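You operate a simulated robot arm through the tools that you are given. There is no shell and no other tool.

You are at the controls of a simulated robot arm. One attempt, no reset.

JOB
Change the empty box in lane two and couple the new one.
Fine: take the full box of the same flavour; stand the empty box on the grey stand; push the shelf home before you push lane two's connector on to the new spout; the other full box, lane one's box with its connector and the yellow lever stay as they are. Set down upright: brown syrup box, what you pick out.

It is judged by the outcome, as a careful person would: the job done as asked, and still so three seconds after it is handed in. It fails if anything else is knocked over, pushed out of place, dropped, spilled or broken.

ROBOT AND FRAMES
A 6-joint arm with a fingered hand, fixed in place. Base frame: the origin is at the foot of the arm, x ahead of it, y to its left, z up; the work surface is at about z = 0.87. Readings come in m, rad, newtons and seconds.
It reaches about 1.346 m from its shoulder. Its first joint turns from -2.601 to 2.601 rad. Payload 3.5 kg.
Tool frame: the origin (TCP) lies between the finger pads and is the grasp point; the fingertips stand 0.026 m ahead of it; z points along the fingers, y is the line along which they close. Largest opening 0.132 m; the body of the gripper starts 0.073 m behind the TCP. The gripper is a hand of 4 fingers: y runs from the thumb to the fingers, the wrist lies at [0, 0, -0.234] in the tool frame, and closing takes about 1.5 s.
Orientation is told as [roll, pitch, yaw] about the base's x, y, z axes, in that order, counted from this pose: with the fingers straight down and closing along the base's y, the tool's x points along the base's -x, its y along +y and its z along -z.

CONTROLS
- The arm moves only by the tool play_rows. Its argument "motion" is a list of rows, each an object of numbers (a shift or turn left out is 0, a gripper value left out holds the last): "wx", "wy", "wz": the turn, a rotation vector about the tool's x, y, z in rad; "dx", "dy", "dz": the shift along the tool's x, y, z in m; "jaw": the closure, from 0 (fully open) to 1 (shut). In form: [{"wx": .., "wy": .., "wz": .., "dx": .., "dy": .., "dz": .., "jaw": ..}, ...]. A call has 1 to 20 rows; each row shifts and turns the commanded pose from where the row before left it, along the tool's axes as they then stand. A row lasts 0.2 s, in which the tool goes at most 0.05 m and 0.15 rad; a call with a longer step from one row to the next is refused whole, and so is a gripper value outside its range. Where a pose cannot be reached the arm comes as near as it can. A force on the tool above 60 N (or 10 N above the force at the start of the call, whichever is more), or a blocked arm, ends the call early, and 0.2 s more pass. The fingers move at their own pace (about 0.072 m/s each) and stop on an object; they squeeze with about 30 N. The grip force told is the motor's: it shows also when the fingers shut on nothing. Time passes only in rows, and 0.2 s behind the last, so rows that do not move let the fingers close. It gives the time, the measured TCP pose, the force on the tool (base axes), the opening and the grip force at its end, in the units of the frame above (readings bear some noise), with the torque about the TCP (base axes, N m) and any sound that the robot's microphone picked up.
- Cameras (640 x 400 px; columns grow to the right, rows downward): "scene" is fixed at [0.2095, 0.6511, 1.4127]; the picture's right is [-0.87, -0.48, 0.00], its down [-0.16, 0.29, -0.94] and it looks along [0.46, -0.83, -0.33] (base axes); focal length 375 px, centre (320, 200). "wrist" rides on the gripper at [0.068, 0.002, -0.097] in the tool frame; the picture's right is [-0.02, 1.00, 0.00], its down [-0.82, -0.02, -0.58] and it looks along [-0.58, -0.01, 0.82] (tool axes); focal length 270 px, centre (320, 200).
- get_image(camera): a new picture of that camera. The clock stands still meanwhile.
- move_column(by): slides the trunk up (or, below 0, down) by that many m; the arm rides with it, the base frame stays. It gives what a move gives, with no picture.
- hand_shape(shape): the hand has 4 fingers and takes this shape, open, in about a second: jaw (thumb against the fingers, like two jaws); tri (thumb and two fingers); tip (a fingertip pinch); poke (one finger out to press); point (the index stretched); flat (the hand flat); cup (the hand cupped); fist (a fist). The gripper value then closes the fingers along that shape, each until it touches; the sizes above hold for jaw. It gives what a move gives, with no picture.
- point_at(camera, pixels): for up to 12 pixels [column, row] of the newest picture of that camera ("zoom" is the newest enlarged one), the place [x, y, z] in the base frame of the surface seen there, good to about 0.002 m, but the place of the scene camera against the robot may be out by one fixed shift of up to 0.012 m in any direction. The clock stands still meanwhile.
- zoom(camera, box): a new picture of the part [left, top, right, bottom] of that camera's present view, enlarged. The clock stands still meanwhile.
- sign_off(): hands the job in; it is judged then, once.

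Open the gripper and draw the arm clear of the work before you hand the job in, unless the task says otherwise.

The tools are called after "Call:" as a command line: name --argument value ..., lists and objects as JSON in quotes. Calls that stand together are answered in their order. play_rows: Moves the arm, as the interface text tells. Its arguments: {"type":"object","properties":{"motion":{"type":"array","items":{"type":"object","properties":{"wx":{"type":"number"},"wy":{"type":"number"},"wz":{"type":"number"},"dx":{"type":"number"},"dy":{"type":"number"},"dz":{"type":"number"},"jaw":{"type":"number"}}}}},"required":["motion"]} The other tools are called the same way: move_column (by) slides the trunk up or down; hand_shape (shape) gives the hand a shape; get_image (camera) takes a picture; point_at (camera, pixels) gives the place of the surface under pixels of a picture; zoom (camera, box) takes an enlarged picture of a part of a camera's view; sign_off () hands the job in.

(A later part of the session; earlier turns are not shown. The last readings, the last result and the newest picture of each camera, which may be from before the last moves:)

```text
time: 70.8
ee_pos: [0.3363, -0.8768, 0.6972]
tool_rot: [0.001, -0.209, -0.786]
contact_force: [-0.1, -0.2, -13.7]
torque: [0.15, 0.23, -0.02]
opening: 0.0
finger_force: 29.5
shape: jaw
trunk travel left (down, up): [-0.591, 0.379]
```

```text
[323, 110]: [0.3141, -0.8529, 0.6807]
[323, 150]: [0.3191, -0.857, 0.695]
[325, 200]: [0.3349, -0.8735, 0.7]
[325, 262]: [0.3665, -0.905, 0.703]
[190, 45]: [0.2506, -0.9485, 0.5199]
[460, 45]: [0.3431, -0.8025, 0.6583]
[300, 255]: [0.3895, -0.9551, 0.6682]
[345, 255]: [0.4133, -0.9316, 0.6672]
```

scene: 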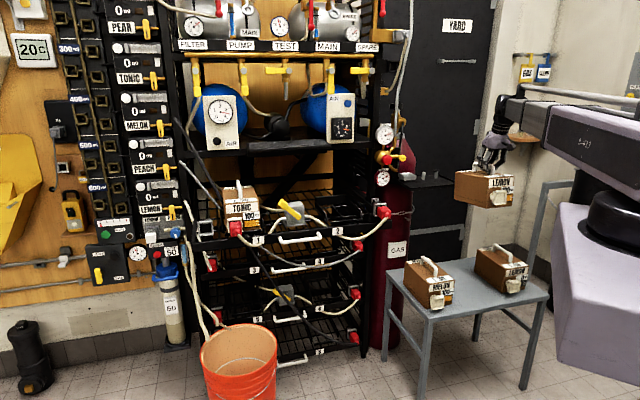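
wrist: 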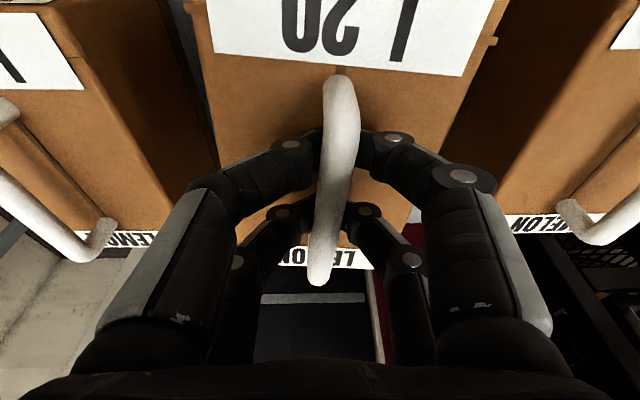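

Pitch is now fine (about 4° nose-down) but the box yawed in the grip. I measure the bar and top edges to correct the yaw with the wrist.

Call:
point_at --camera "wrist" --pixels '[[341, 95], [341, 130], [334, 200], [320, 270], [214, 50], [463, 74], [284, 263], [372, 267], [336, 180], [324, 250]]'

Call:
zoom --camera "scene" --box '[390, 220, 560, 330]'

```text
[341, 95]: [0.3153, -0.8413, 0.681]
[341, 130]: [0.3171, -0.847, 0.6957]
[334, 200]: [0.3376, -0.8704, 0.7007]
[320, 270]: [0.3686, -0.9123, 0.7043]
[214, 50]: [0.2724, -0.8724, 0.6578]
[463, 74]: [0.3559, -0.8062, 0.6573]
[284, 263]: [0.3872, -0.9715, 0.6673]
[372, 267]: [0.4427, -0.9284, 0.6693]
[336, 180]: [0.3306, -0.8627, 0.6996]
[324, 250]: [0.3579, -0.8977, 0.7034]
```

```text
3.64 times, centred on (475, 275) of scene
```

zoom: 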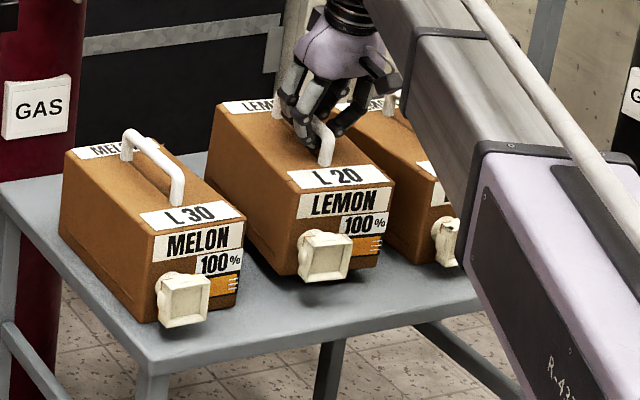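

The box is yawed by -6.6° relative to the rack axis; I'll turn the hand +0.115 rad about the vertical. First I raise to transport height.

Call:
move_column --by 0.372

Call:
play_rows --motion '[{}, {"wx": -0.012, "wz": -0.0563}, {"wx": -0.012, "wz": -0.0563}, {}, {}]'

Call:
get_image --camera "wrist"

Call:
point_at --camera "wrist" --pixels '[[341, 95], [341, 130], [334, 200], [320, 270], [214, 50], [463, 74], [284, 263], [372, 267]]'

Call:
zoom --camera "scene" --box '[440, 130, 540, 220]'

```text
time: 74.3
ee_pos: [0.3369, -0.8774, 1.0693]
tool_rot: [-0.001, -0.209, -0.785]
contact_force: [-2.0, 1.4, -13.5]
torque: [0.1, 0.18, 0.04]
opening: 0.0
finger_force: 29.8
shape: jaw
trunk travel left (down, up): [-0.963, 0.007]
```

```text
time: 75.5
ee_pos: [0.3359, -0.8776, 1.0684]
tool_rot: [0.0, -0.208, -0.67]
contact_force: [-2.0, 0.2, -13.6]
torque: [0.1, 0.25, -0.01]
opening: 0.0002
finger_force: 29.9
shape: jaw
trunk travel left (down, up): [-0.963, 0.007]
```

```text
taken
```

wrist: 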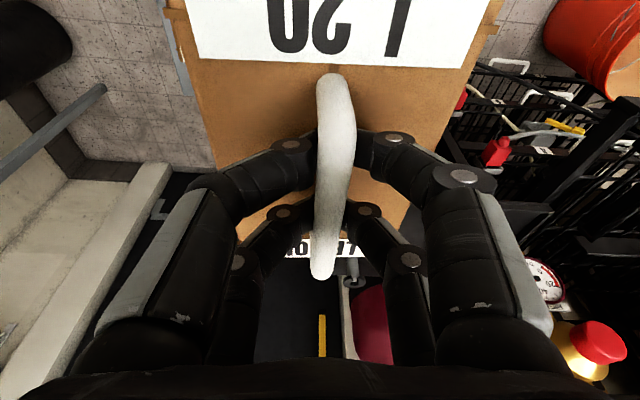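

```text
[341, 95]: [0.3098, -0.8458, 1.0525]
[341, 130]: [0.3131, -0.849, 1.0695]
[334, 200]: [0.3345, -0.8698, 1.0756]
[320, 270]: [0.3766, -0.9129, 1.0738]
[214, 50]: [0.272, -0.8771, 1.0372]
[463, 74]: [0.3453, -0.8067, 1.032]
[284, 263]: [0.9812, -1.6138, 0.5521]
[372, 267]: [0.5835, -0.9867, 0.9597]
```

```text
4.44 times, centred on (490, 175) of scene
```

zoom: 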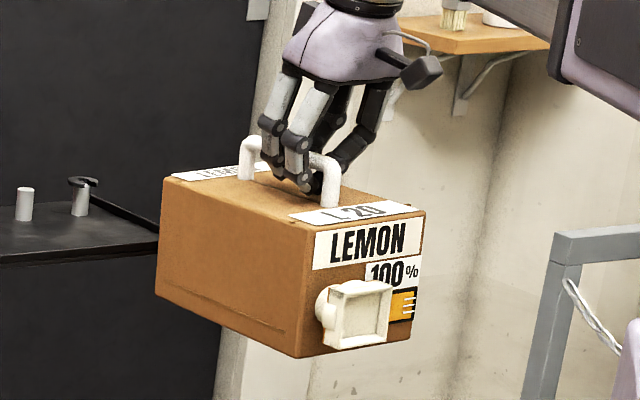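

I measure the held box's corners in the scene zoom for the current attitude.

Call:
point_at --camera "zoom" --pixels '[[307, 230], [296, 350], [169, 182], [160, 290], [316, 234], [305, 350], [421, 215], [408, 332], [172, 180], [330, 160], [250, 140], [360, 315]]'

```text
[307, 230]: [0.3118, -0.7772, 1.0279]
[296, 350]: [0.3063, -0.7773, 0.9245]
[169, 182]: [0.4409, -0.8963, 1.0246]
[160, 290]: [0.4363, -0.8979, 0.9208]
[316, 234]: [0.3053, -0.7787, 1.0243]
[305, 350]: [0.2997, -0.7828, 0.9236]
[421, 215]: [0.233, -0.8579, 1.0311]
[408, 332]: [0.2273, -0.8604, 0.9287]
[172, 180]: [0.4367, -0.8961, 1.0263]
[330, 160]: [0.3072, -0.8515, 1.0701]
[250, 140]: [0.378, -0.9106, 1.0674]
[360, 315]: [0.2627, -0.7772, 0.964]
```

Attitude is good now (within ~3°). The TCP will need depth ≈1.017 in the rack, so I re-measure the overhead ledge's right end and shelf edge, now unobstructed.

Call:
zoom --camera "scene" --box '[260, 100, 400, 190]'

Call:
point_at --camera "scene" --pixels '[[325, 146], [330, 146], [332, 143], [328, 150], [332, 148], [336, 148], [345, 147], [355, 146], [318, 152], [310, 147], [340, 143], [350, 140]]'

```text
4.44 times, centred on (330, 145) of scene
```

zoom: 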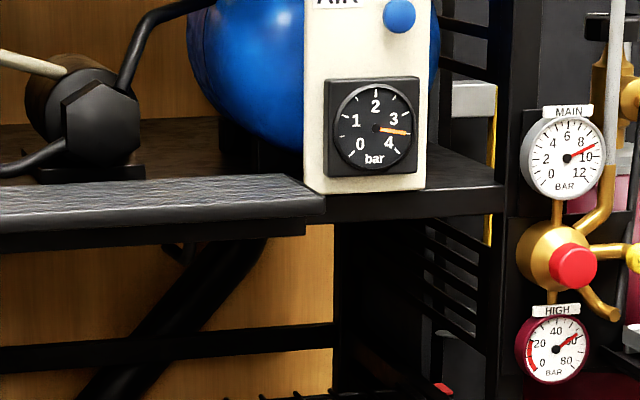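

```text
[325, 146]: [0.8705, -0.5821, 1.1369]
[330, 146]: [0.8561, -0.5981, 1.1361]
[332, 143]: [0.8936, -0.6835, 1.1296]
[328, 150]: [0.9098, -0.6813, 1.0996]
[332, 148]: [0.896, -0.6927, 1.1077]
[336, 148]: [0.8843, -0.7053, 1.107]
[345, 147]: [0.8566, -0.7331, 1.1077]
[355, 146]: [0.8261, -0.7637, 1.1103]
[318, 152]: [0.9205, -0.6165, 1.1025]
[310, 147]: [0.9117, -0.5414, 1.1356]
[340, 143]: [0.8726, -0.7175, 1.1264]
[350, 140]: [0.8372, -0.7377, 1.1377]
```

The ledge ends at s≈−0.185, so with this hand yaw the palm keeps ~2 cm clearance. I move the box outward 0.19 m first.

Call:
play_rows --motion '[{"dx": 0.0097, "dy": 0.0012, "dz": -0.0021}, {"dx": 0.0194, "dy": 0.0023, "dz": -0.0041}, {"dx": 0.0292, "dy": 0.0035, "dz": -0.0062}, {"dx": 0.0292, "dy": 0.0035, "dz": -0.0062}, {"dx": 0.0292, "dy": 0.0035, "dz": -0.0062}, {"dx": 0.0292, "dy": 0.0035, "dz": -0.0062}, {"dx": 0.0194, "dy": 0.0023, "dz": -0.0041}, {"dx": 0.0146, "dy": 0.0017, "dz": -0.0031}, {"dx": 0.0049, "dy": 0.0006, "dz": -0.001}, {}, {}]'

Call:
get_image --camera "scene"

```text
time: 78.0
ee_pos: [0.2021, -0.7426, 1.0689]
tool_rot: [0.001, -0.208, -0.672]
contact_force: [-0.4, 0.7, -13.8]
torque: [0.14, 0.21, -0.02]
opening: 0.0
finger_force: 30.2
shape: jaw
trunk travel left (down, up): [-0.963, 0.007]
```

```text
taken
```

scene: 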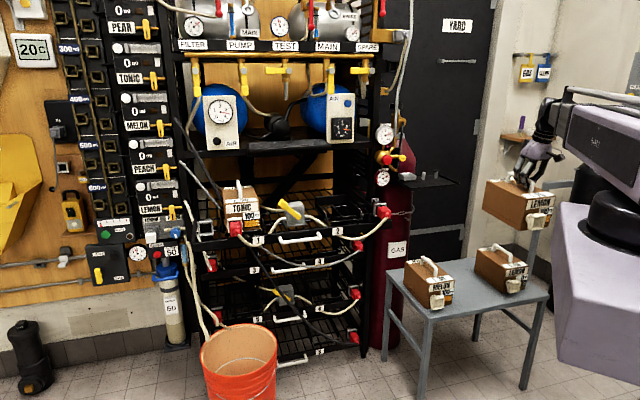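

The box is out in the open. I now go sideways 0.54 m back to lane two's axis, ramping gently.

Call:
play_rows --motion '[{"dx": -0.0011, "dy": 0.0099, "dz": 0.0002}, {"dx": -0.0023, "dy": 0.0199, "dz": 0.0005}, {"dx": -0.0034, "dy": 0.0298, "dz": 0.0007}, {"dx": -0.0034, "dy": 0.0298, "dz": 0.0007}, {"dx": -0.0034, "dy": 0.0298, "dz": 0.0007}, {"dx": -0.0034, "dy": 0.0298, "dz": 0.0007}, {"dx": -0.0034, "dy": 0.0298, "dz": 0.0007}, {"dx": -0.0034, "dy": 0.0298, "dz": 0.0007}, {"dx": -0.0034, "dy": 0.0298, "dz": 0.0007}, {"dx": -0.0034, "dy": 0.0298, "dz": 0.0007}, {"dx": -0.0034, "dy": 0.0298, "dz": 0.0007}, {"dx": -0.0034, "dy": 0.0298, "dz": 0.0007}, {"dx": -0.0034, "dy": 0.0298, "dz": 0.0007}, {"dx": -0.0034, "dy": 0.0298, "dz": 0.0007}, {"dx": -0.0034, "dy": 0.0298, "dz": 0.0007}, {"dx": -0.0034, "dy": 0.0298, "dz": 0.0007}, {"dx": -0.0034, "dy": 0.0298, "dz": 0.0007}, {"dx": -0.0023, "dy": 0.0199, "dz": 0.0005}, {"dx": -0.0011, "dy": 0.0099, "dz": 0.0002}, {}]'

Call:
get_image --camera "scene"

```text
time: 82.2
ee_pos: [0.5634, -0.3825, 1.0688]
tool_rot: [-0.001, -0.21, -0.67]
contact_force: [-0.5, -1.0, -13.6]
torque: [0.13, 0.25, 0.0]
opening: 0.0001
finger_force: 29.9
shape: jaw
trunk travel left (down, up): [-0.963, 0.007]
```

```text
taken
```

scene: 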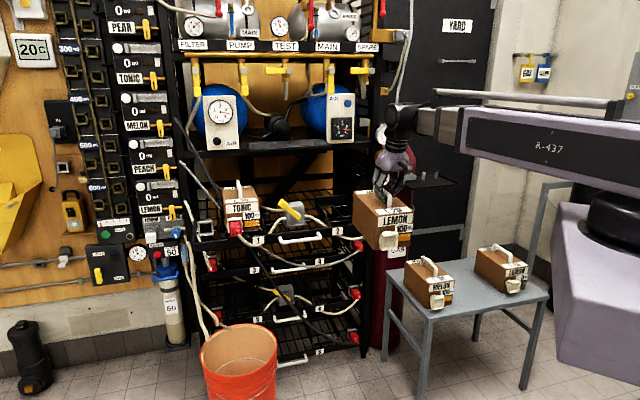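

TCP is at s≈−0.128, depth 0.669. I measure the box again in the scene camera before bringing it in.

Call:
zoom --camera "scene" --box '[330, 160, 430, 260]'

```text
4.00 times, centred on (380, 210) of scene
```

zoom: 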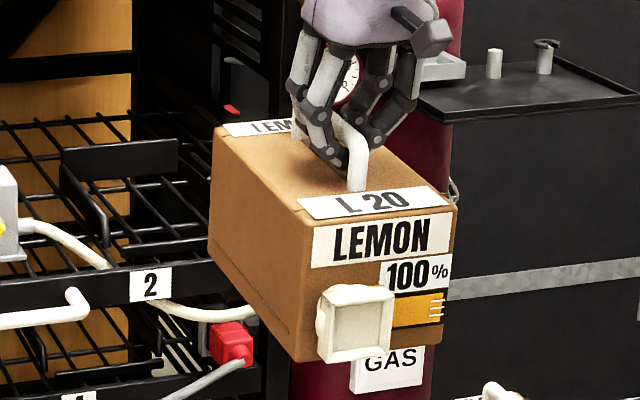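

Call:
point_at --camera "zoom" --pixels '[[306, 220], [299, 352], [217, 133], [213, 250], [314, 222], [304, 355], [452, 208], [440, 335], [250, 165], [250, 300], [360, 190], [300, 100]]'

```text
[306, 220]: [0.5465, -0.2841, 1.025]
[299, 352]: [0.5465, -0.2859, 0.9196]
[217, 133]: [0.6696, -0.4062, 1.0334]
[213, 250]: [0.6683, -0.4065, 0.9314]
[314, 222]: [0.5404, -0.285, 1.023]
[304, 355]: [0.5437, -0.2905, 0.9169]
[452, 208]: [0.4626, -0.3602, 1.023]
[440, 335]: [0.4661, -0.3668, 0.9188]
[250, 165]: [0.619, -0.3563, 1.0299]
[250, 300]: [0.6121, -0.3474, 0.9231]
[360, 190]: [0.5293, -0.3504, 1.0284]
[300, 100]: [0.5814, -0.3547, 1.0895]
```

The box is square to the rack (yaw≈0, 4° nose-down), centre at s −0.127, depth 0.674 in scene coordinates; target −0.153, 1.013. I correct sideways and bring it in 0.24 m first.

Call:
play_rows --motion '[{"dx": -0.0015, "dy": 0.0128, "dz": 0.0003}, {"dx": -0.0014, "dy": 0.0127, "dz": 0.0003}, {"dx": -0.0097, "dy": -0.0012, "dz": 0.0021}, {"dx": -0.0194, "dy": -0.0023, "dz": 0.0041}, {"dx": -0.0292, "dy": -0.0035, "dz": 0.0062}, {"dx": -0.0292, "dy": -0.0035, "dz": 0.0062}, {"dx": -0.0292, "dy": -0.0035, "dz": 0.0062}, {"dx": -0.0292, "dy": -0.0035, "dz": 0.0062}, {"dx": -0.0292, "dy": -0.0035, "dz": 0.0062}, {"dx": -0.0292, "dy": -0.0035, "dz": 0.0062}, {"dx": -0.0194, "dy": -0.0023, "dz": 0.0041}, {"dx": -0.0097, "dy": -0.0012, "dz": 0.0021}, {}, {}]'

Call:
get_image --camera "wrist"

Call:
zoom --camera "scene" --box '[300, 100, 430, 250]'

```text
time: 85.2
ee_pos: [0.7512, -0.5347, 1.0684]
tool_rot: [0.002, -0.21, -0.671]
contact_force: [1.7, 0.6, -14.4]
torque: [0.1, 0.16, 0.0]
opening: 0.0
finger_force: 30.0
shape: jaw
trunk travel left (down, up): [-0.963, 0.007]
```

```text
taken
```

wrist: 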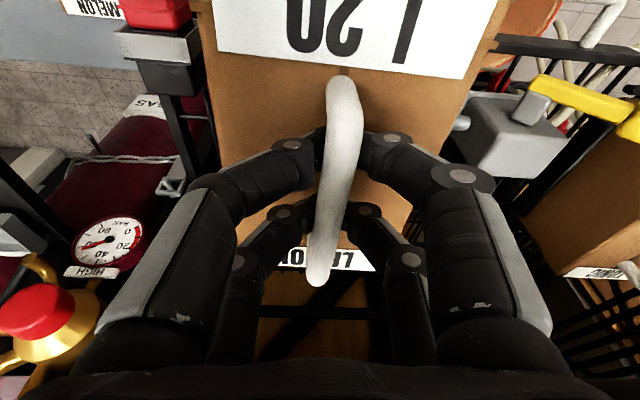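

```text
2.67 times, centred on (365, 175) of scene
```

zoom: 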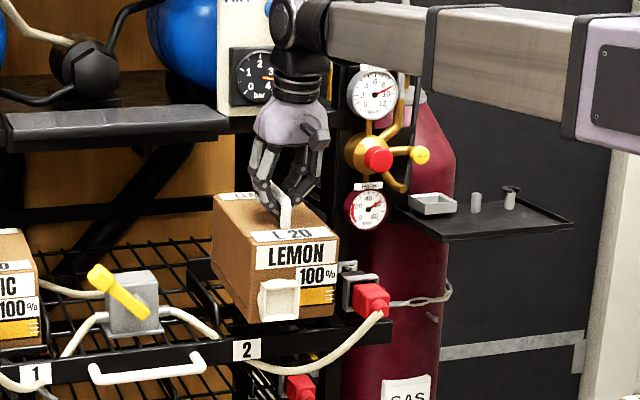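

The box passes left of the parked connector. I bring it in the remaining ~0.098 m slowly.

Call:
play_rows --motion '[{"dx": -0.0097, "dy": -0.0012, "dz": 0.0021}, {"dx": -0.0194, "dy": -0.0023, "dz": 0.0041}, {"dx": -0.0194, "dy": -0.0023, "dz": 0.0041}, {"dx": -0.0194, "dy": -0.0023, "dz": 0.0041}, {"dx": -0.0146, "dy": -0.0017, "dz": 0.0031}, {"dx": -0.0078, "dy": -0.0009, "dz": 0.0016}, {"dx": -0.0049, "dy": -0.0006, "dz": 0.001}, {}, {}]'

Call:
zoom --camera "scene" --box '[290, 150, 400, 240]'

Call:
get_image --camera "wrist"

```text
time: 87.2
ee_pos: [0.821, -0.6048, 1.0682]
tool_rot: [0.0, -0.21, -0.671]
contact_force: [-0.5, -0.4, -14.5]
torque: [0.1, 0.21, 0.02]
opening: 0.0
finger_force: 30.7
shape: jaw
trunk travel left (down, up): [-0.963, 0.007]
```

```text
4.44 times, centred on (345, 195) of scene
```

zoom: 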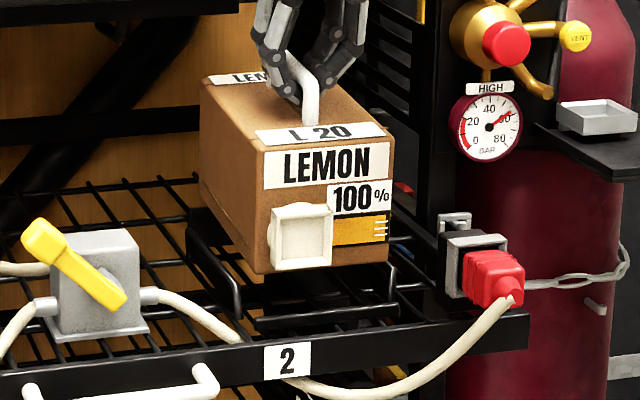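

```text
taken
```

wrist: 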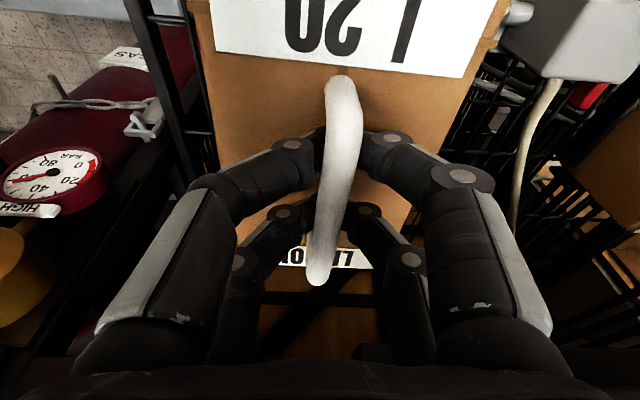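

The box hovers above the cradle, no contact. I measure its corners against the cradle before lowering.

Call:
point_at --camera "zoom" --pixels '[[258, 150], [254, 268], [206, 80], [202, 185], [264, 152], [262, 270], [388, 143], [384, 260], [300, 320], [235, 300], [392, 290], [300, 245]]'

```text
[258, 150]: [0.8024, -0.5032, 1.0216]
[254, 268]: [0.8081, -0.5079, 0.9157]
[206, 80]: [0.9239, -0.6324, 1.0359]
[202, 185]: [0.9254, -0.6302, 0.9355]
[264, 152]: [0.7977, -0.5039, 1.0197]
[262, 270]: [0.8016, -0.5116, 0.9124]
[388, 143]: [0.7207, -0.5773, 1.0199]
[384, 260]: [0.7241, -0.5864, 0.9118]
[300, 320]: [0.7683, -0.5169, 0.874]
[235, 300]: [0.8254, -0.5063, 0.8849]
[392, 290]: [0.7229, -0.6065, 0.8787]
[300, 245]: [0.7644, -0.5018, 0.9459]
```

Footprint lies inside the cradle with about 1 cm to spare on every side. I lower 3.5 cm and check.

Call:
move_column --by -0.035

Call:
zoom --camera "scene" --box '[290, 150, 400, 240]'

```text
time: 87.9
ee_pos: [0.8203, -0.6022, 1.0358]
tool_rot: [0.001, -0.211, -0.669]
contact_force: [1.1, -0.1, -2.5]
torque: [-0.08, -0.03, -0.02]
opening: 0.0002
finger_force: 29.6
shape: jaw
trunk travel left (down, up): [-0.928, 0.042]
```

```text
4.44 times, centred on (345, 195) of scene
```

zoom: 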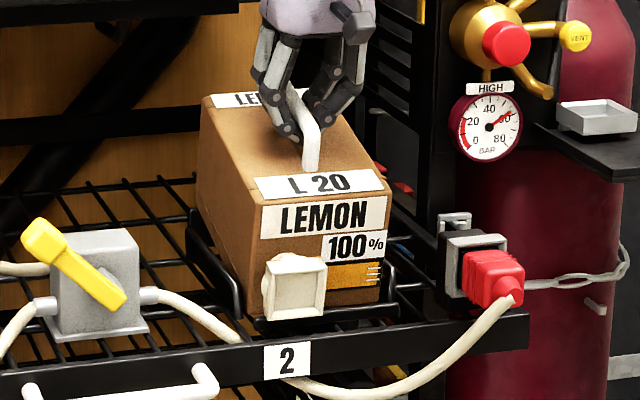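

The load dropped to 2.5 N earlier than expected, so the box is touching something. I measure its corners now.

Call:
point_at --camera "zoom" --pixels '[[255, 200], [250, 305], [204, 105], [200, 200], [262, 200], [258, 308], [385, 195], [380, 298], [320, 305], [300, 318], [240, 300], [395, 280]]'

Call:
zoom --camera "scene" --box '[320, 190, 390, 240]'

Call:
get_image --camera "wrist"

```text
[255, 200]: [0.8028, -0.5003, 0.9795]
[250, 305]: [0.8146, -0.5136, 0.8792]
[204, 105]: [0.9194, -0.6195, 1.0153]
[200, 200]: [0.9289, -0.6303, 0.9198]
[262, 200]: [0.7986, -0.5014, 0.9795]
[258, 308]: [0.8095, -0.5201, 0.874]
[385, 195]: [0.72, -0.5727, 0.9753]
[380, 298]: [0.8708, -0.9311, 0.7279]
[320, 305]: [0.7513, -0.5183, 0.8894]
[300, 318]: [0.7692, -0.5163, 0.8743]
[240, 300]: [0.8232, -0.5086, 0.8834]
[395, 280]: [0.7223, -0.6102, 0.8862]
```

```text
8.00 times, centred on (355, 215) of scene
```

zoom: 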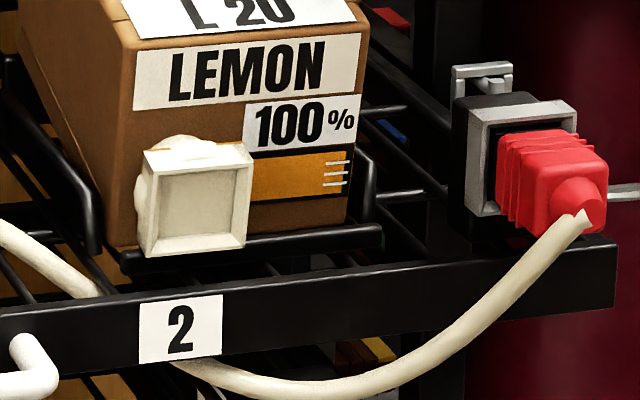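

```text
taken
```

wrist: 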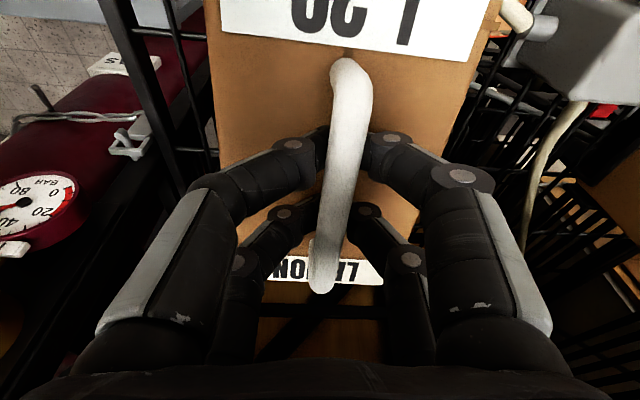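

The box is 12° nose-down: its front is on the floor but the rear bottom edge sits on the rear plate (true rear edge at depth ≈1.127 vs plate 1.117). I raise it back up and will shift 1 cm outward.

Call:
move_column --by 0.035

Call:
zoom --camera "scene" --box '[290, 150, 400, 240]'

Call:
point_at --camera "zoom" --pixels '[[258, 150], [254, 268], [206, 80], [202, 185], [264, 152], [262, 270], [388, 143], [384, 260]]'

```text
time: 88.7
ee_pos: [0.8206, -0.6028, 1.0685]
tool_rot: [0.001, -0.208, -0.67]
contact_force: [0.1, 1.4, -14.1]
torque: [0.07, 0.18, 0.01]
opening: 0.0
finger_force: 29.9
shape: jaw
trunk travel left (down, up): [-0.963, 0.007]
```

```text
4.44 times, centred on (345, 195) of scene
```

zoom: 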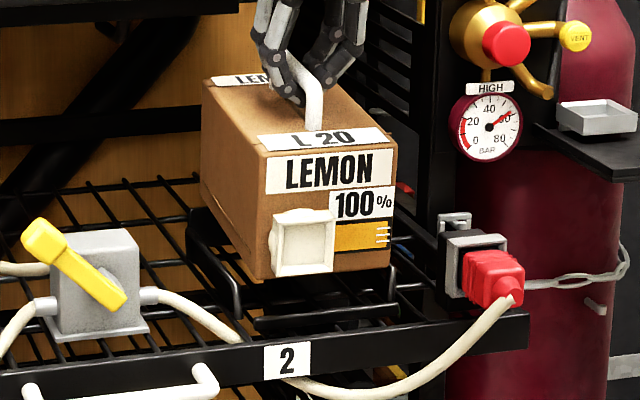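

```text
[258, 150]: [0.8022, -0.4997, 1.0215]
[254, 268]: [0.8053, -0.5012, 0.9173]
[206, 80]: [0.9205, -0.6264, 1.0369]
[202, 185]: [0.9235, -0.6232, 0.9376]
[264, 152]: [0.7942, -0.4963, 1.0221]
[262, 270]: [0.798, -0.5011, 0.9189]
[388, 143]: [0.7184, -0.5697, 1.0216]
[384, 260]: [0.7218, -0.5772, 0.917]
```

The box slid about 7 mm outward in the process: its front bottom edge is now at depth ≈0.9195 and rear ≈1.1045, inside the cradle. I nudge 3 mm in and 5 mm to the right, then lower in steps.

Call:
play_rows --motion '[{"dx": -0.0023, "dy": -0.0053, "dz": 0.0005}, {}, {}]'

Call:
move_column --by -0.026

Call:
zoom --camera "scene" --box '[290, 150, 400, 240]'

Call:
point_at --camera "zoom" --pixels '[[255, 175], [253, 292], [206, 105], [202, 205], [270, 180], [262, 295], [385, 172], [380, 285]]'

```text
time: 89.5
ee_pos: [0.8199, -0.6098, 1.0693]
tool_rot: [0.0, -0.21, -0.669]
contact_force: [0.7, 0.9, -13.4]
torque: [0.05, 0.16, -0.02]
opening: 0.0001
finger_force: 30.7
shape: jaw
trunk travel left (down, up): [-0.963, 0.007]
```

```text
time: 90.2
ee_pos: [0.8198, -0.6091, 1.0433]
tool_rot: [0.001, -0.21, -0.671]
contact_force: [-0.2, 0.3, -13.8]
torque: [0.02, 0.14, 0.0]
opening: 0.0
finger_force: 30.1
shape: jaw
trunk travel left (down, up): [-0.937, 0.033]
```

```text
4.44 times, centred on (345, 195) of scene
```

zoom: 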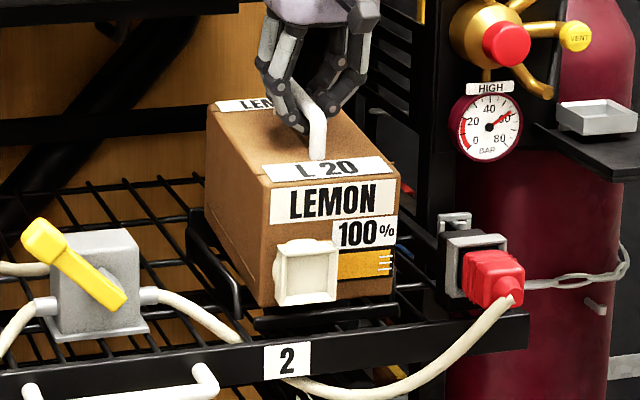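

```text
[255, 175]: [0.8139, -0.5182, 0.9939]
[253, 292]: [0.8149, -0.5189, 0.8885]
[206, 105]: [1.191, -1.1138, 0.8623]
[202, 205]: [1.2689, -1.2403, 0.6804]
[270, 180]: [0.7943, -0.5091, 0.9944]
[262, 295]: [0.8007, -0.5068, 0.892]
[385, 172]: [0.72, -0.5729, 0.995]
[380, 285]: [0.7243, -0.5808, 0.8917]
```

Still carrying the full weight at 1.043, so the rear has cleared the plate. I continue in small steps.

Call:
move_column --by -0.01

Call:
move_column --by -0.006

Call:
zoom --camera "scene" --box '[290, 150, 400, 240]'

Call:
get_image --camera "wrist"

```text
time: 90.8
ee_pos: [0.8199, -0.6087, 1.032]
tool_rot: [-0.001, -0.21, -0.671]
contact_force: [0.7, -0.4, -14.1]
torque: [0.02, 0.18, -0.03]
opening: 0.0
finger_force: 29.6
shape: jaw
trunk travel left (down, up): [-0.927, 0.043]
```

```text
time: 91.4
ee_pos: [0.8186, -0.6088, 1.0268]
tool_rot: [0.001, -0.21, -0.669]
contact_force: [0.0, -0.2, -12.8]
torque: [0.12, 0.21, 0.04]
opening: 0.0002
finger_force: 30.1
shape: jaw
trunk travel left (down, up): [-0.921, 0.049]
```

```text
4.44 times, centred on (345, 195) of scene
```

zoom: 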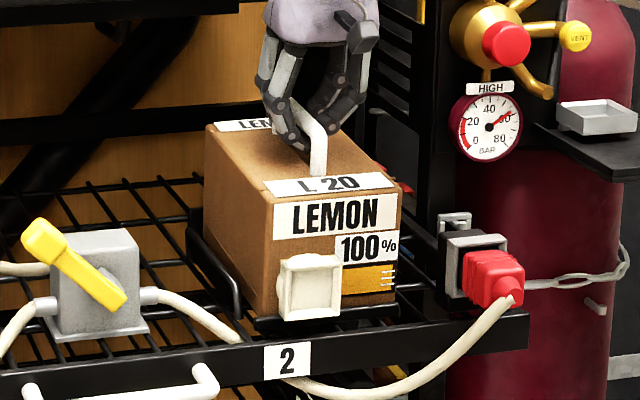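

```text
taken
```

wrist: 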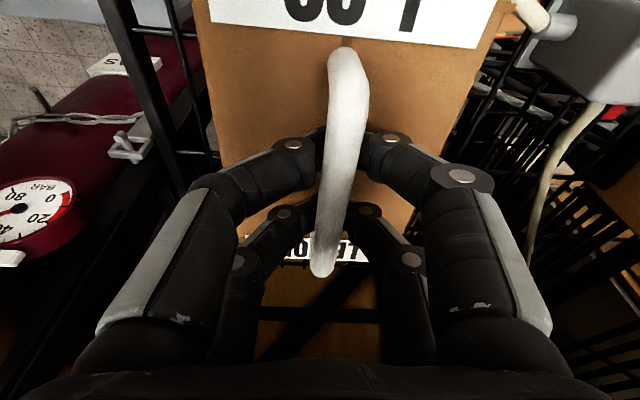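

The front has just touched (12.8 N left) and sits behind the lip. Two more small steps let the rear settle.

Call:
move_column --by -0.004

Call:
move_column --by -0.004

Call:
get_image --camera "wrist"

Call:
point_at --camera "wrist" --pixels '[[345, 90], [345, 130], [335, 200], [325, 265], [215, 40], [470, 40], [300, 252], [350, 252]]'

Call:
zoom --camera "scene" --box '[290, 150, 400, 240]'

```text
time: 91.9
ee_pos: [0.8196, -0.6099, 1.023]
tool_rot: [0.001, -0.211, -0.67]
contact_force: [4.8, -3.3, -6.0]
torque: [0.0, 0.08, 0.03]
opening: 0.0
finger_force: 29.7
shape: jaw
trunk travel left (down, up): [-0.917, 0.053]
```

```text
time: 92.4
ee_pos: [0.8201, -0.6092, 1.0193]
tool_rot: [-0.002, -0.21, -0.67]
contact_force: [5.1, -2.4, -6.6]
torque: [0.08, 0.11, -0.02]
opening: 0.0
finger_force: 30.3
shape: jaw
trunk travel left (down, up): [-0.913, 0.057]
```

```text
taken
```

wrist: 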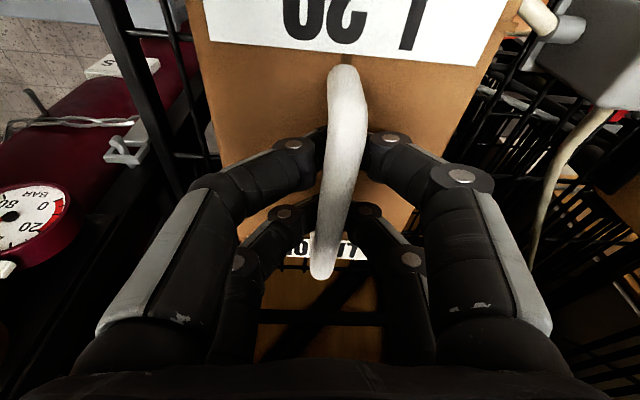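

```text
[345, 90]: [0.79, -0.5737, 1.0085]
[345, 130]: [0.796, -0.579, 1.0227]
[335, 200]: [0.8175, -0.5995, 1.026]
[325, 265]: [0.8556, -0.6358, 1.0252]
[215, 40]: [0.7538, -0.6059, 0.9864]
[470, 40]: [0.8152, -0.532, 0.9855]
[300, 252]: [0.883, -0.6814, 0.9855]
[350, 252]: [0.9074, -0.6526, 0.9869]
```

```text
4.44 times, centred on (345, 195) of scene
```

zoom: 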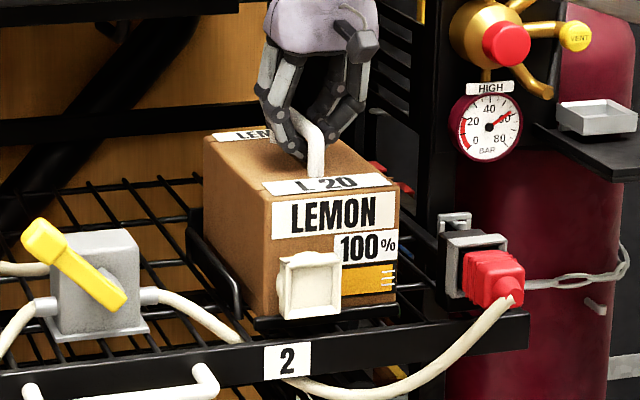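

The top is level at 0.9855–0.987, the same as the old box: seated. I lower 2 mm to unload, then open the hand.

Call:
move_column --by -0.002

Call:
play_rows --motion '[{"jaw": 0.7}, {"jaw": 0.4}, {"jaw": 0.0}, {}, {}, {}, {}, {}, {}]'

Call:
get_image --camera "wrist"

Call:
zoom --camera "scene" --box '[290, 150, 400, 240]'

```text
time: 93.0
ee_pos: [0.8186, -0.6082, 1.0177]
tool_rot: [0.0, -0.21, -0.67]
contact_force: [2.0, 0.2, -2.5]
torque: [-0.02, 0.09, -0.02]
opening: 0.0
finger_force: 29.7
shape: jaw
trunk travel left (down, up): [-0.911, 0.059]
```

```text
time: 95.0
ee_pos: [0.8188, -0.6085, 1.0187]
tool_rot: [0.0, -0.211, -0.672]
contact_force: [-1.2, 0.0, 0.0]
torque: [0.01, 0.03, 0.03]
opening: 0.1317
finger_force: 0.0
shape: jaw
trunk travel left (down, up): [-0.911, 0.059]
```

```text
taken
```

wrist: 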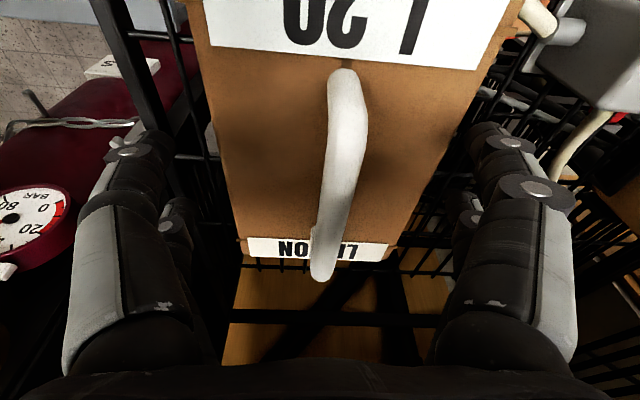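

```text
4.44 times, centred on (345, 195) of scene
```

zoom: 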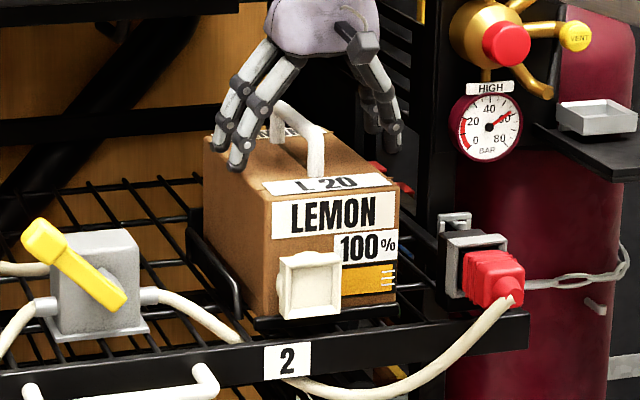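

The full box is released and stands level in the cradle. I raise the trunk 5.5 cm to clear the handle and draw back outward.

Call:
move_column --by 0.055

Call:
play_rows --motion '[{"dx": 0.0194, "dy": 0.0023, "dz": -0.0041}, {"dx": 0.0292, "dy": 0.0035, "dz": -0.0062}, {"dx": 0.0389, "dy": 0.0046, "dz": -0.0082}, {"dx": 0.0389, "dy": 0.0046, "dz": -0.0082}, {"dx": 0.0389, "dy": 0.0046, "dz": -0.0082}, {"dx": 0.0389, "dy": 0.0046, "dz": -0.0082}, {"dx": 0.0389, "dy": 0.0046, "dz": -0.0082}, {"dx": 0.0389, "dy": 0.0046, "dz": -0.0082}, {"dx": 0.0389, "dy": 0.0046, "dz": -0.0082}, {"dx": 0.0389, "dy": 0.0046, "dz": -0.0082}, {"dx": 0.0292, "dy": 0.0035, "dz": -0.0062}, {}]'

Call:
get_image --camera "wrist"

Call:
get_image --camera "scene"

```text
time: 95.9
ee_pos: [0.8182, -0.608, 1.0728]
tool_rot: [0.001, -0.208, -0.672]
contact_force: [0.1, 0.1, -0.1]
torque: [0.0, 0.01, -0.01]
opening: 0.1318
finger_force: 0.0
shape: jaw
trunk travel left (down, up): [-0.966, 0.004]
```

```text
time: 98.5
ee_pos: [0.5358, -0.3266, 1.0729]
tool_rot: [0.0, -0.209, -0.669]
contact_force: [-0.6, 0.2, -0.4]
torque: [-0.02, 0.01, 0.0]
opening: 0.1319
finger_force: 0.0
shape: jaw
trunk travel left (down, up): [-0.966, 0.004]
```

```text
taken
```

wrist: 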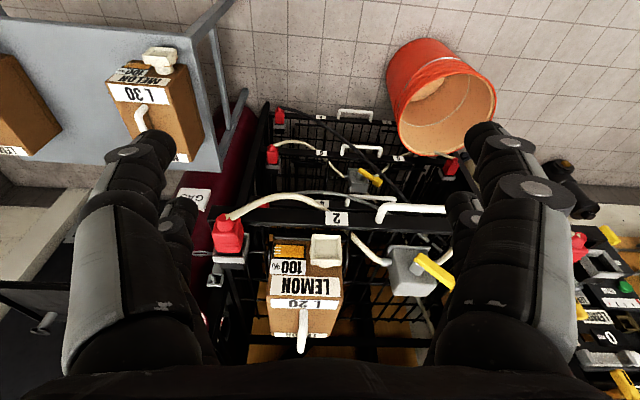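

```text
taken
```

scene: 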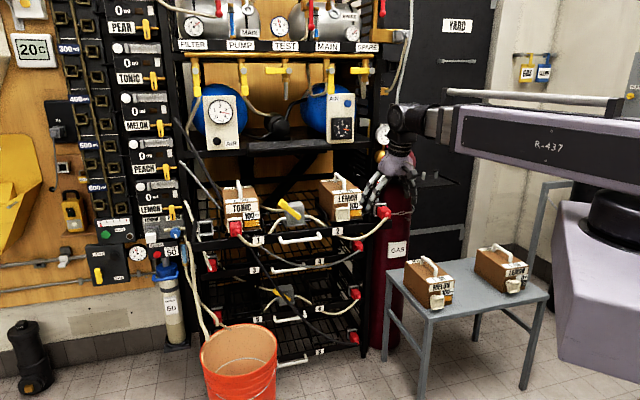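

A good overview of the shelf from the wrist camera: connector (228,235), spout (327,250), shelf pull handle (375–445, 208–220). I measure them in the wrist frame.

Call:
zoom --camera "wrist" --box '[190, 170, 470, 360]'

Call:
point_at --camera "wrist" --pixels '[[228, 225], [228, 240], [240, 262], [215, 262], [327, 240], [327, 262], [345, 245], [312, 245], [380, 215], [410, 208], [443, 210], [336, 218]]'

```text
2.11 times, centred on (330, 265) of wrist
```

zoom: 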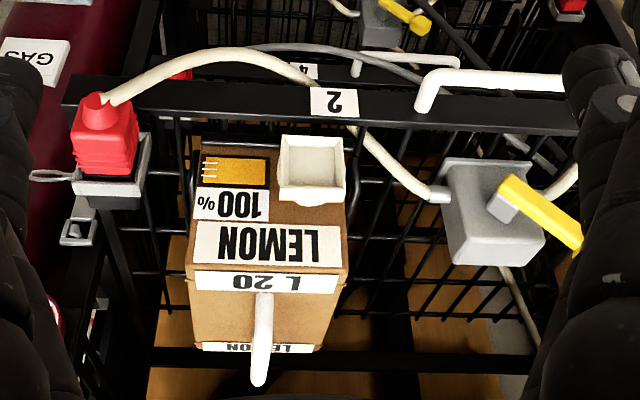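

```text
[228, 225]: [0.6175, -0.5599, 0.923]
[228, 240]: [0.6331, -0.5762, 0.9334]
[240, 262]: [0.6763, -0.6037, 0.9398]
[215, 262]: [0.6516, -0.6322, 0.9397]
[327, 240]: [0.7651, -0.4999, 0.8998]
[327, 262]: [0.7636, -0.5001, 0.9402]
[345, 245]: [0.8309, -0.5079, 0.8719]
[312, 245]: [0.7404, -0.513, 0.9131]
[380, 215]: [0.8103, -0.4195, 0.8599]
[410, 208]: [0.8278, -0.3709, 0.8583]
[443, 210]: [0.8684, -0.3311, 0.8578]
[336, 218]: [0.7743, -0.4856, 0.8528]
```

Handle of the shelf: outer face at depth 0.848, z≈0.858, centre s≈−0.347. I straighten the yaw, slide over to s≈−0.347 and start tipping the hand toward horizontal about the wrist.

Call:
play_rows --motion '[{"wx": 0.012, "wz": 0.0563}, {"wx": 0.012, "wz": 0.0563}, {"dy": 0.04}, {"dy": 0.04}, {"dy": 0.04}, {"dy": 0.04}, {"dy": 0.039}, {"wy": -0.0973, "dx": -0.0228}, {"wy": -0.0973, "dx": -0.0228}, {"wy": -0.0973, "dx": -0.0228}, {"wy": -0.0973, "dx": -0.0228}, {}]'

Call:
get_image --camera "scene"

```text
time: 101.1
ee_pos: [0.7372, -0.2446, 1.1081]
tool_rot: [0.0, -0.598, -0.784]
contact_force: [-0.9, 0.2, 1.1]
torque: [0.01, -0.02, -0.02]
opening: 0.1319
finger_force: 0.1
shape: jaw
out of reach, approached as far as the arm can: row 9
trunk travel left (down, up): [-0.966, 0.004]
```

```text
taken
```

scene: 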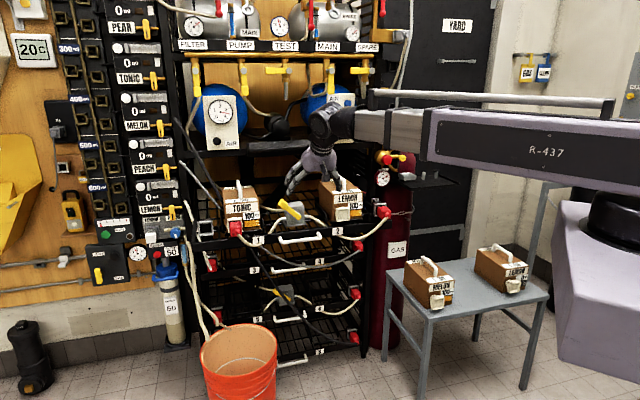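

Pitch is now −0.60 and it behaves as expected. I continue tipping to horizontal.

Call:
play_rows --motion '[{"wy": -0.0973, "dx": -0.0228}, {"wy": -0.0973, "dx": -0.0228}, {"wy": -0.0973, "dx": -0.0228}, {"wy": -0.0973, "dx": -0.0228}, {"wy": -0.0973, "dx": -0.0228}, {"wy": -0.0973, "dx": -0.0228}, {"wy": -0.0973, "dx": -0.0228}, {"wy": -0.0973, "dx": -0.0228}, {"wy": -0.0973, "dx": -0.0228}, {"wy": -0.0973, "dx": -0.0228}, {}]'

Call:
get_image --camera "scene"

Call:
get_image --camera "wrist"

```text
time: 103.5
ee_pos: [0.8142, -0.3226, 1.3017]
tool_rot: [1.79, -1.57, -2.576]
contact_force: [1.1, 0.8, -0.5]
torque: [0.01, -0.03, 0.01]
opening: 0.132
finger_force: 0.1
shape: jaw
out of reach, approached as far as the arm can: row 2
trunk travel left (down, up): [-0.966, 0.004]
```

```text
taken
```

scene: 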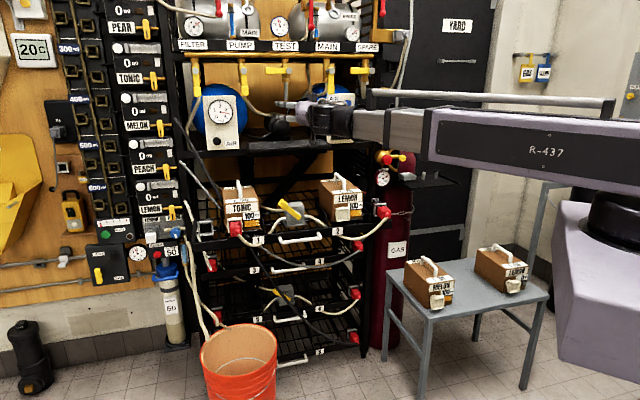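

```text
taken
```

wrist: 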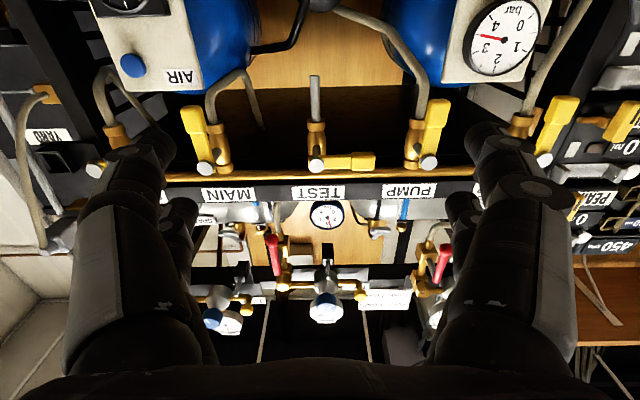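

The hand is horizontal, pointing into the rack at s≈−0.348. I back off 0.12 m, make a fist, and lower the trunk toward the pull handle's height.

Call:
play_rows --motion '[{"dz": -0.04}, {"dz": -0.04}, {"dz": -0.04}, {}]'

Call:
hand_shape --shape "fist"

Call:
move_column --by -0.3

Call:
get_image --camera "scene"

Call:
get_image --camera "wrist"

```text
time: 104.5
ee_pos: [0.7298, -0.2389, 1.3008]
tool_rot: [-0.048, -1.567, -0.738]
contact_force: [-0.5, -0.4, -0.4]
torque: [-0.03, 0.01, 0.02]
opening: 0.1318
finger_force: 0.1
shape: jaw
trunk travel left (down, up): [-0.966, 0.004]
```

```text
time: 105.4
ee_pos: [0.7305, -0.2394, 1.3016]
tool_rot: [0.018, -1.566, -0.805]
contact_force: [0.6, -0.7, -0.2]
torque: [0.0, 0.01, -0.02]
opening: 0.0002
finger_force: 0.0
shape: fist
trunk travel left (down, up): [-0.966, 0.004]
```

```text
time: 108.4
ee_pos: [0.7293, -0.2391, 1.0005]
tool_rot: [-0.004, -1.567, -0.779]
contact_force: [-0.4, 0.3, -0.5]
torque: [-0.01, 0.02, 0.0]
opening: 0.0
finger_force: 0.2
shape: fist
trunk travel left (down, up): [-0.666, 0.304]
```

```text
taken
```

scene: 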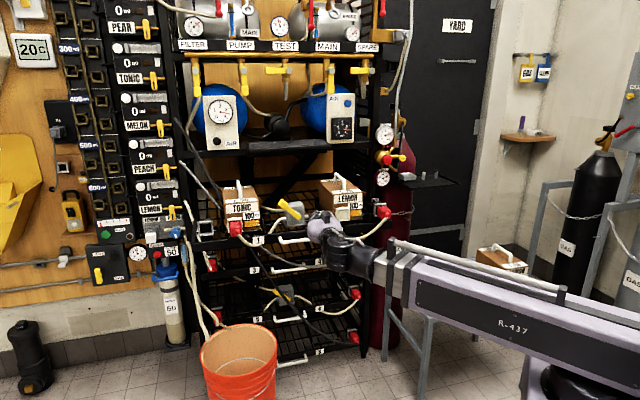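

```text
taken
```

wrist: 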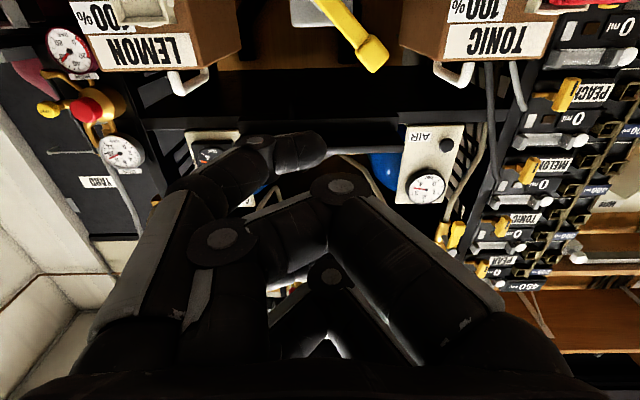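

The fist is formed. I zoom on it to see its foremost parts and its relation to the handle (285–322, 238–243).

Call:
zoom --camera "scene" --box '[250, 180, 400, 300]'

```text
3.33 times, centred on (325, 240) of scene
```

zoom: 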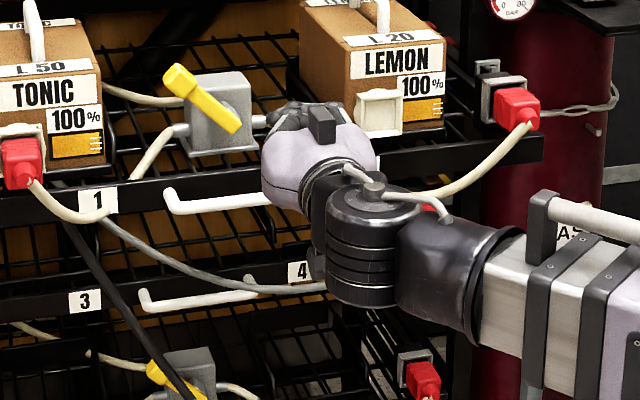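

I measure the fist's front edge and the handle in this zoom.

Call:
point_at --camera "zoom" --pixels '[[275, 115], [300, 108], [325, 120], [350, 112], [285, 150], [275, 190], [360, 130], [200, 205], [255, 200], [170, 195], [200, 85], [235, 125]]'

```text
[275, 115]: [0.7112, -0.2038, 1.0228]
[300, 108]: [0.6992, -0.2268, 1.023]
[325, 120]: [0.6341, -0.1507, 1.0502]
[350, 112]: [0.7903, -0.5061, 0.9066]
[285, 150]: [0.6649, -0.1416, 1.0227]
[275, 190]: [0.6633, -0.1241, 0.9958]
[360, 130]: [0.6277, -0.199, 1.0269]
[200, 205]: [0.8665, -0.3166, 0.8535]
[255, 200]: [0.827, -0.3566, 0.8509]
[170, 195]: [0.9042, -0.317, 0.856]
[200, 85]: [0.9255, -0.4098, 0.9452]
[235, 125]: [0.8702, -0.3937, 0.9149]
```

The yellow valve lever's tip is at depth ≈0.90, z≈0.915, behind the pull handle's plane, so the fist won't reach it. I lower to z≈0.855.

Call:
move_column --by -0.145

Call:
zoom --camera "scene" --box '[230, 180, 400, 300]'

Call:
get_image --camera "wrist"

```text
time: 110.1
ee_pos: [0.7284, -0.2392, 0.8558]
tool_rot: [-0.009, -1.568, -0.775]
contact_force: [1.0, -0.6, 0.5]
torque: [0.0, -0.02, -0.01]
opening: 0.0
finger_force: 0.0
shape: fist
trunk travel left (down, up): [-0.521, 0.449]
```

```text
3.33 times, centred on (315, 240) of scene
```

zoom: 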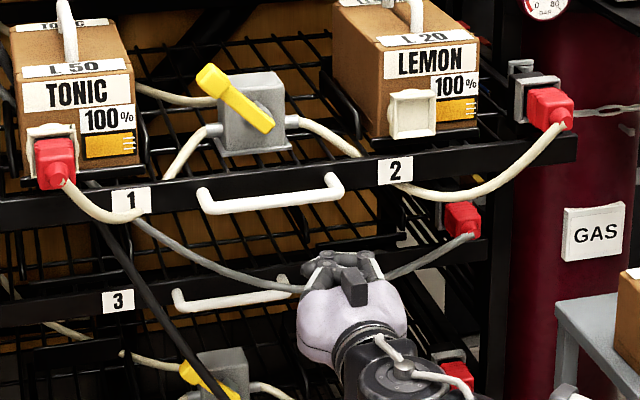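

```text
taken
```

wrist: 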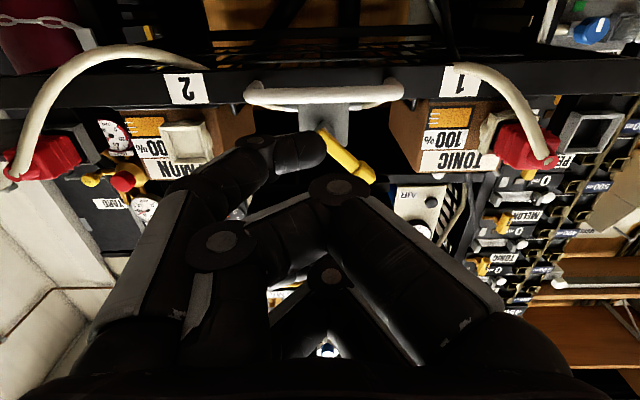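

The handle is centred ahead (wrist column ~325). I measure the handle bar and the fist's front from the wrist picture.

Call:
point_at --camera "wrist" --pixels '[[325, 95], [260, 95], [395, 93], [310, 145], [265, 142], [335, 188], [290, 150], [345, 160], [188, 88], [460, 80]]'

```text
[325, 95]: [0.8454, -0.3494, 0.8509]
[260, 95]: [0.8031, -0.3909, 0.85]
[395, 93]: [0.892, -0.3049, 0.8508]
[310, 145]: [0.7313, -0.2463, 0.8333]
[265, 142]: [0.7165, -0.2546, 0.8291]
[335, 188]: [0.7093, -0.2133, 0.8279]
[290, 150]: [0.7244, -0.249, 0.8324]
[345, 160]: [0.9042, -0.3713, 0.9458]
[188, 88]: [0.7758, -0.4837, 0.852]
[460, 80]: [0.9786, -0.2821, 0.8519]
```

Fist front is about 1 cm ahead of the TCP; handle bar at depth 0.845. I approach to just short of it.

Call:
play_rows --motion '[{"dy": 0.003, "dz": 0.03}, {"dz": 0.04}, {"dz": 0.04}, {"dz": 0.02}, {}]'

Call:
get_image --camera "wrist"

Call:
zoom --camera "scene" --box '[230, 180, 400, 300]'

```text
time: 111.3
ee_pos: [0.8247, -0.3314, 0.8559]
tool_rot: [-0.015, -1.566, -0.77]
contact_force: [0.3, 0.6, 0.9]
torque: [0.03, -0.03, -0.02]
opening: 0.0001
finger_force: 0.0
shape: fist
trunk travel left (down, up): [-0.521, 0.449]
```

```text
taken
```

wrist: 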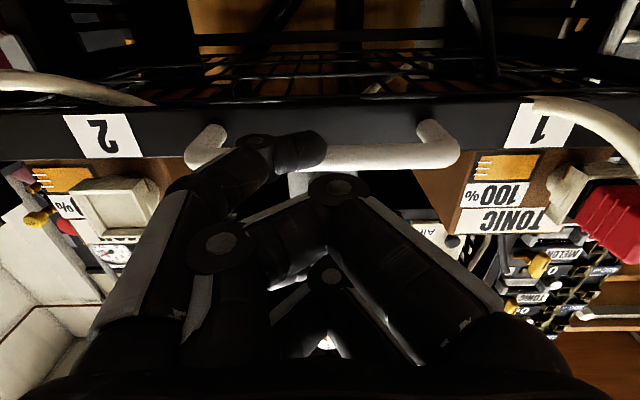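

```text
3.33 times, centred on (315, 240) of scene
```

zoom: 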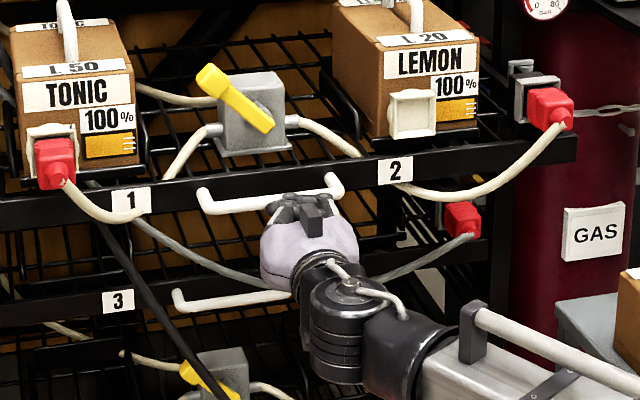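

The fist is just in front of the handle with no contact yet. I push gently in 1 cm rows.

Call:
play_rows --motion '[{"dz": 0.01}, {"dz": 0.01}, {"dz": 0.01}, {"dz": 0.01}, {}]'

Call:
zoom --camera "scene" --box '[200, 160, 410, 300]'

```text
time: 112.5
ee_pos: [0.8523, -0.3584, 0.8561]
tool_rot: [-0.017, -1.567, -0.77]
contact_force: [0.9, 0.0, 0.1]
torque: [0.01, 0.0, 0.03]
opening: 0.0
finger_force: 0.0
shape: fist
trunk travel left (down, up): [-0.521, 0.449]
```

```text
2.86 times, centred on (305, 230) of scene
```

zoom: 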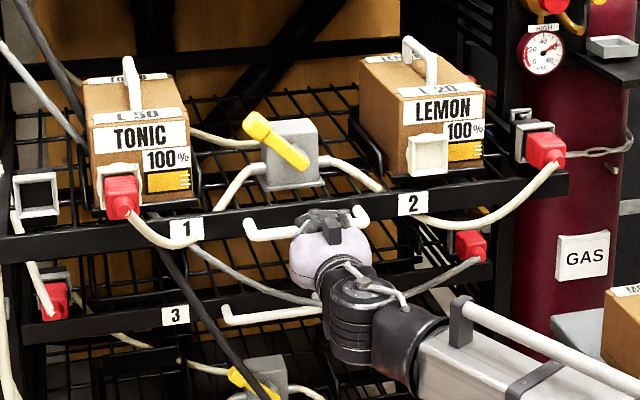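

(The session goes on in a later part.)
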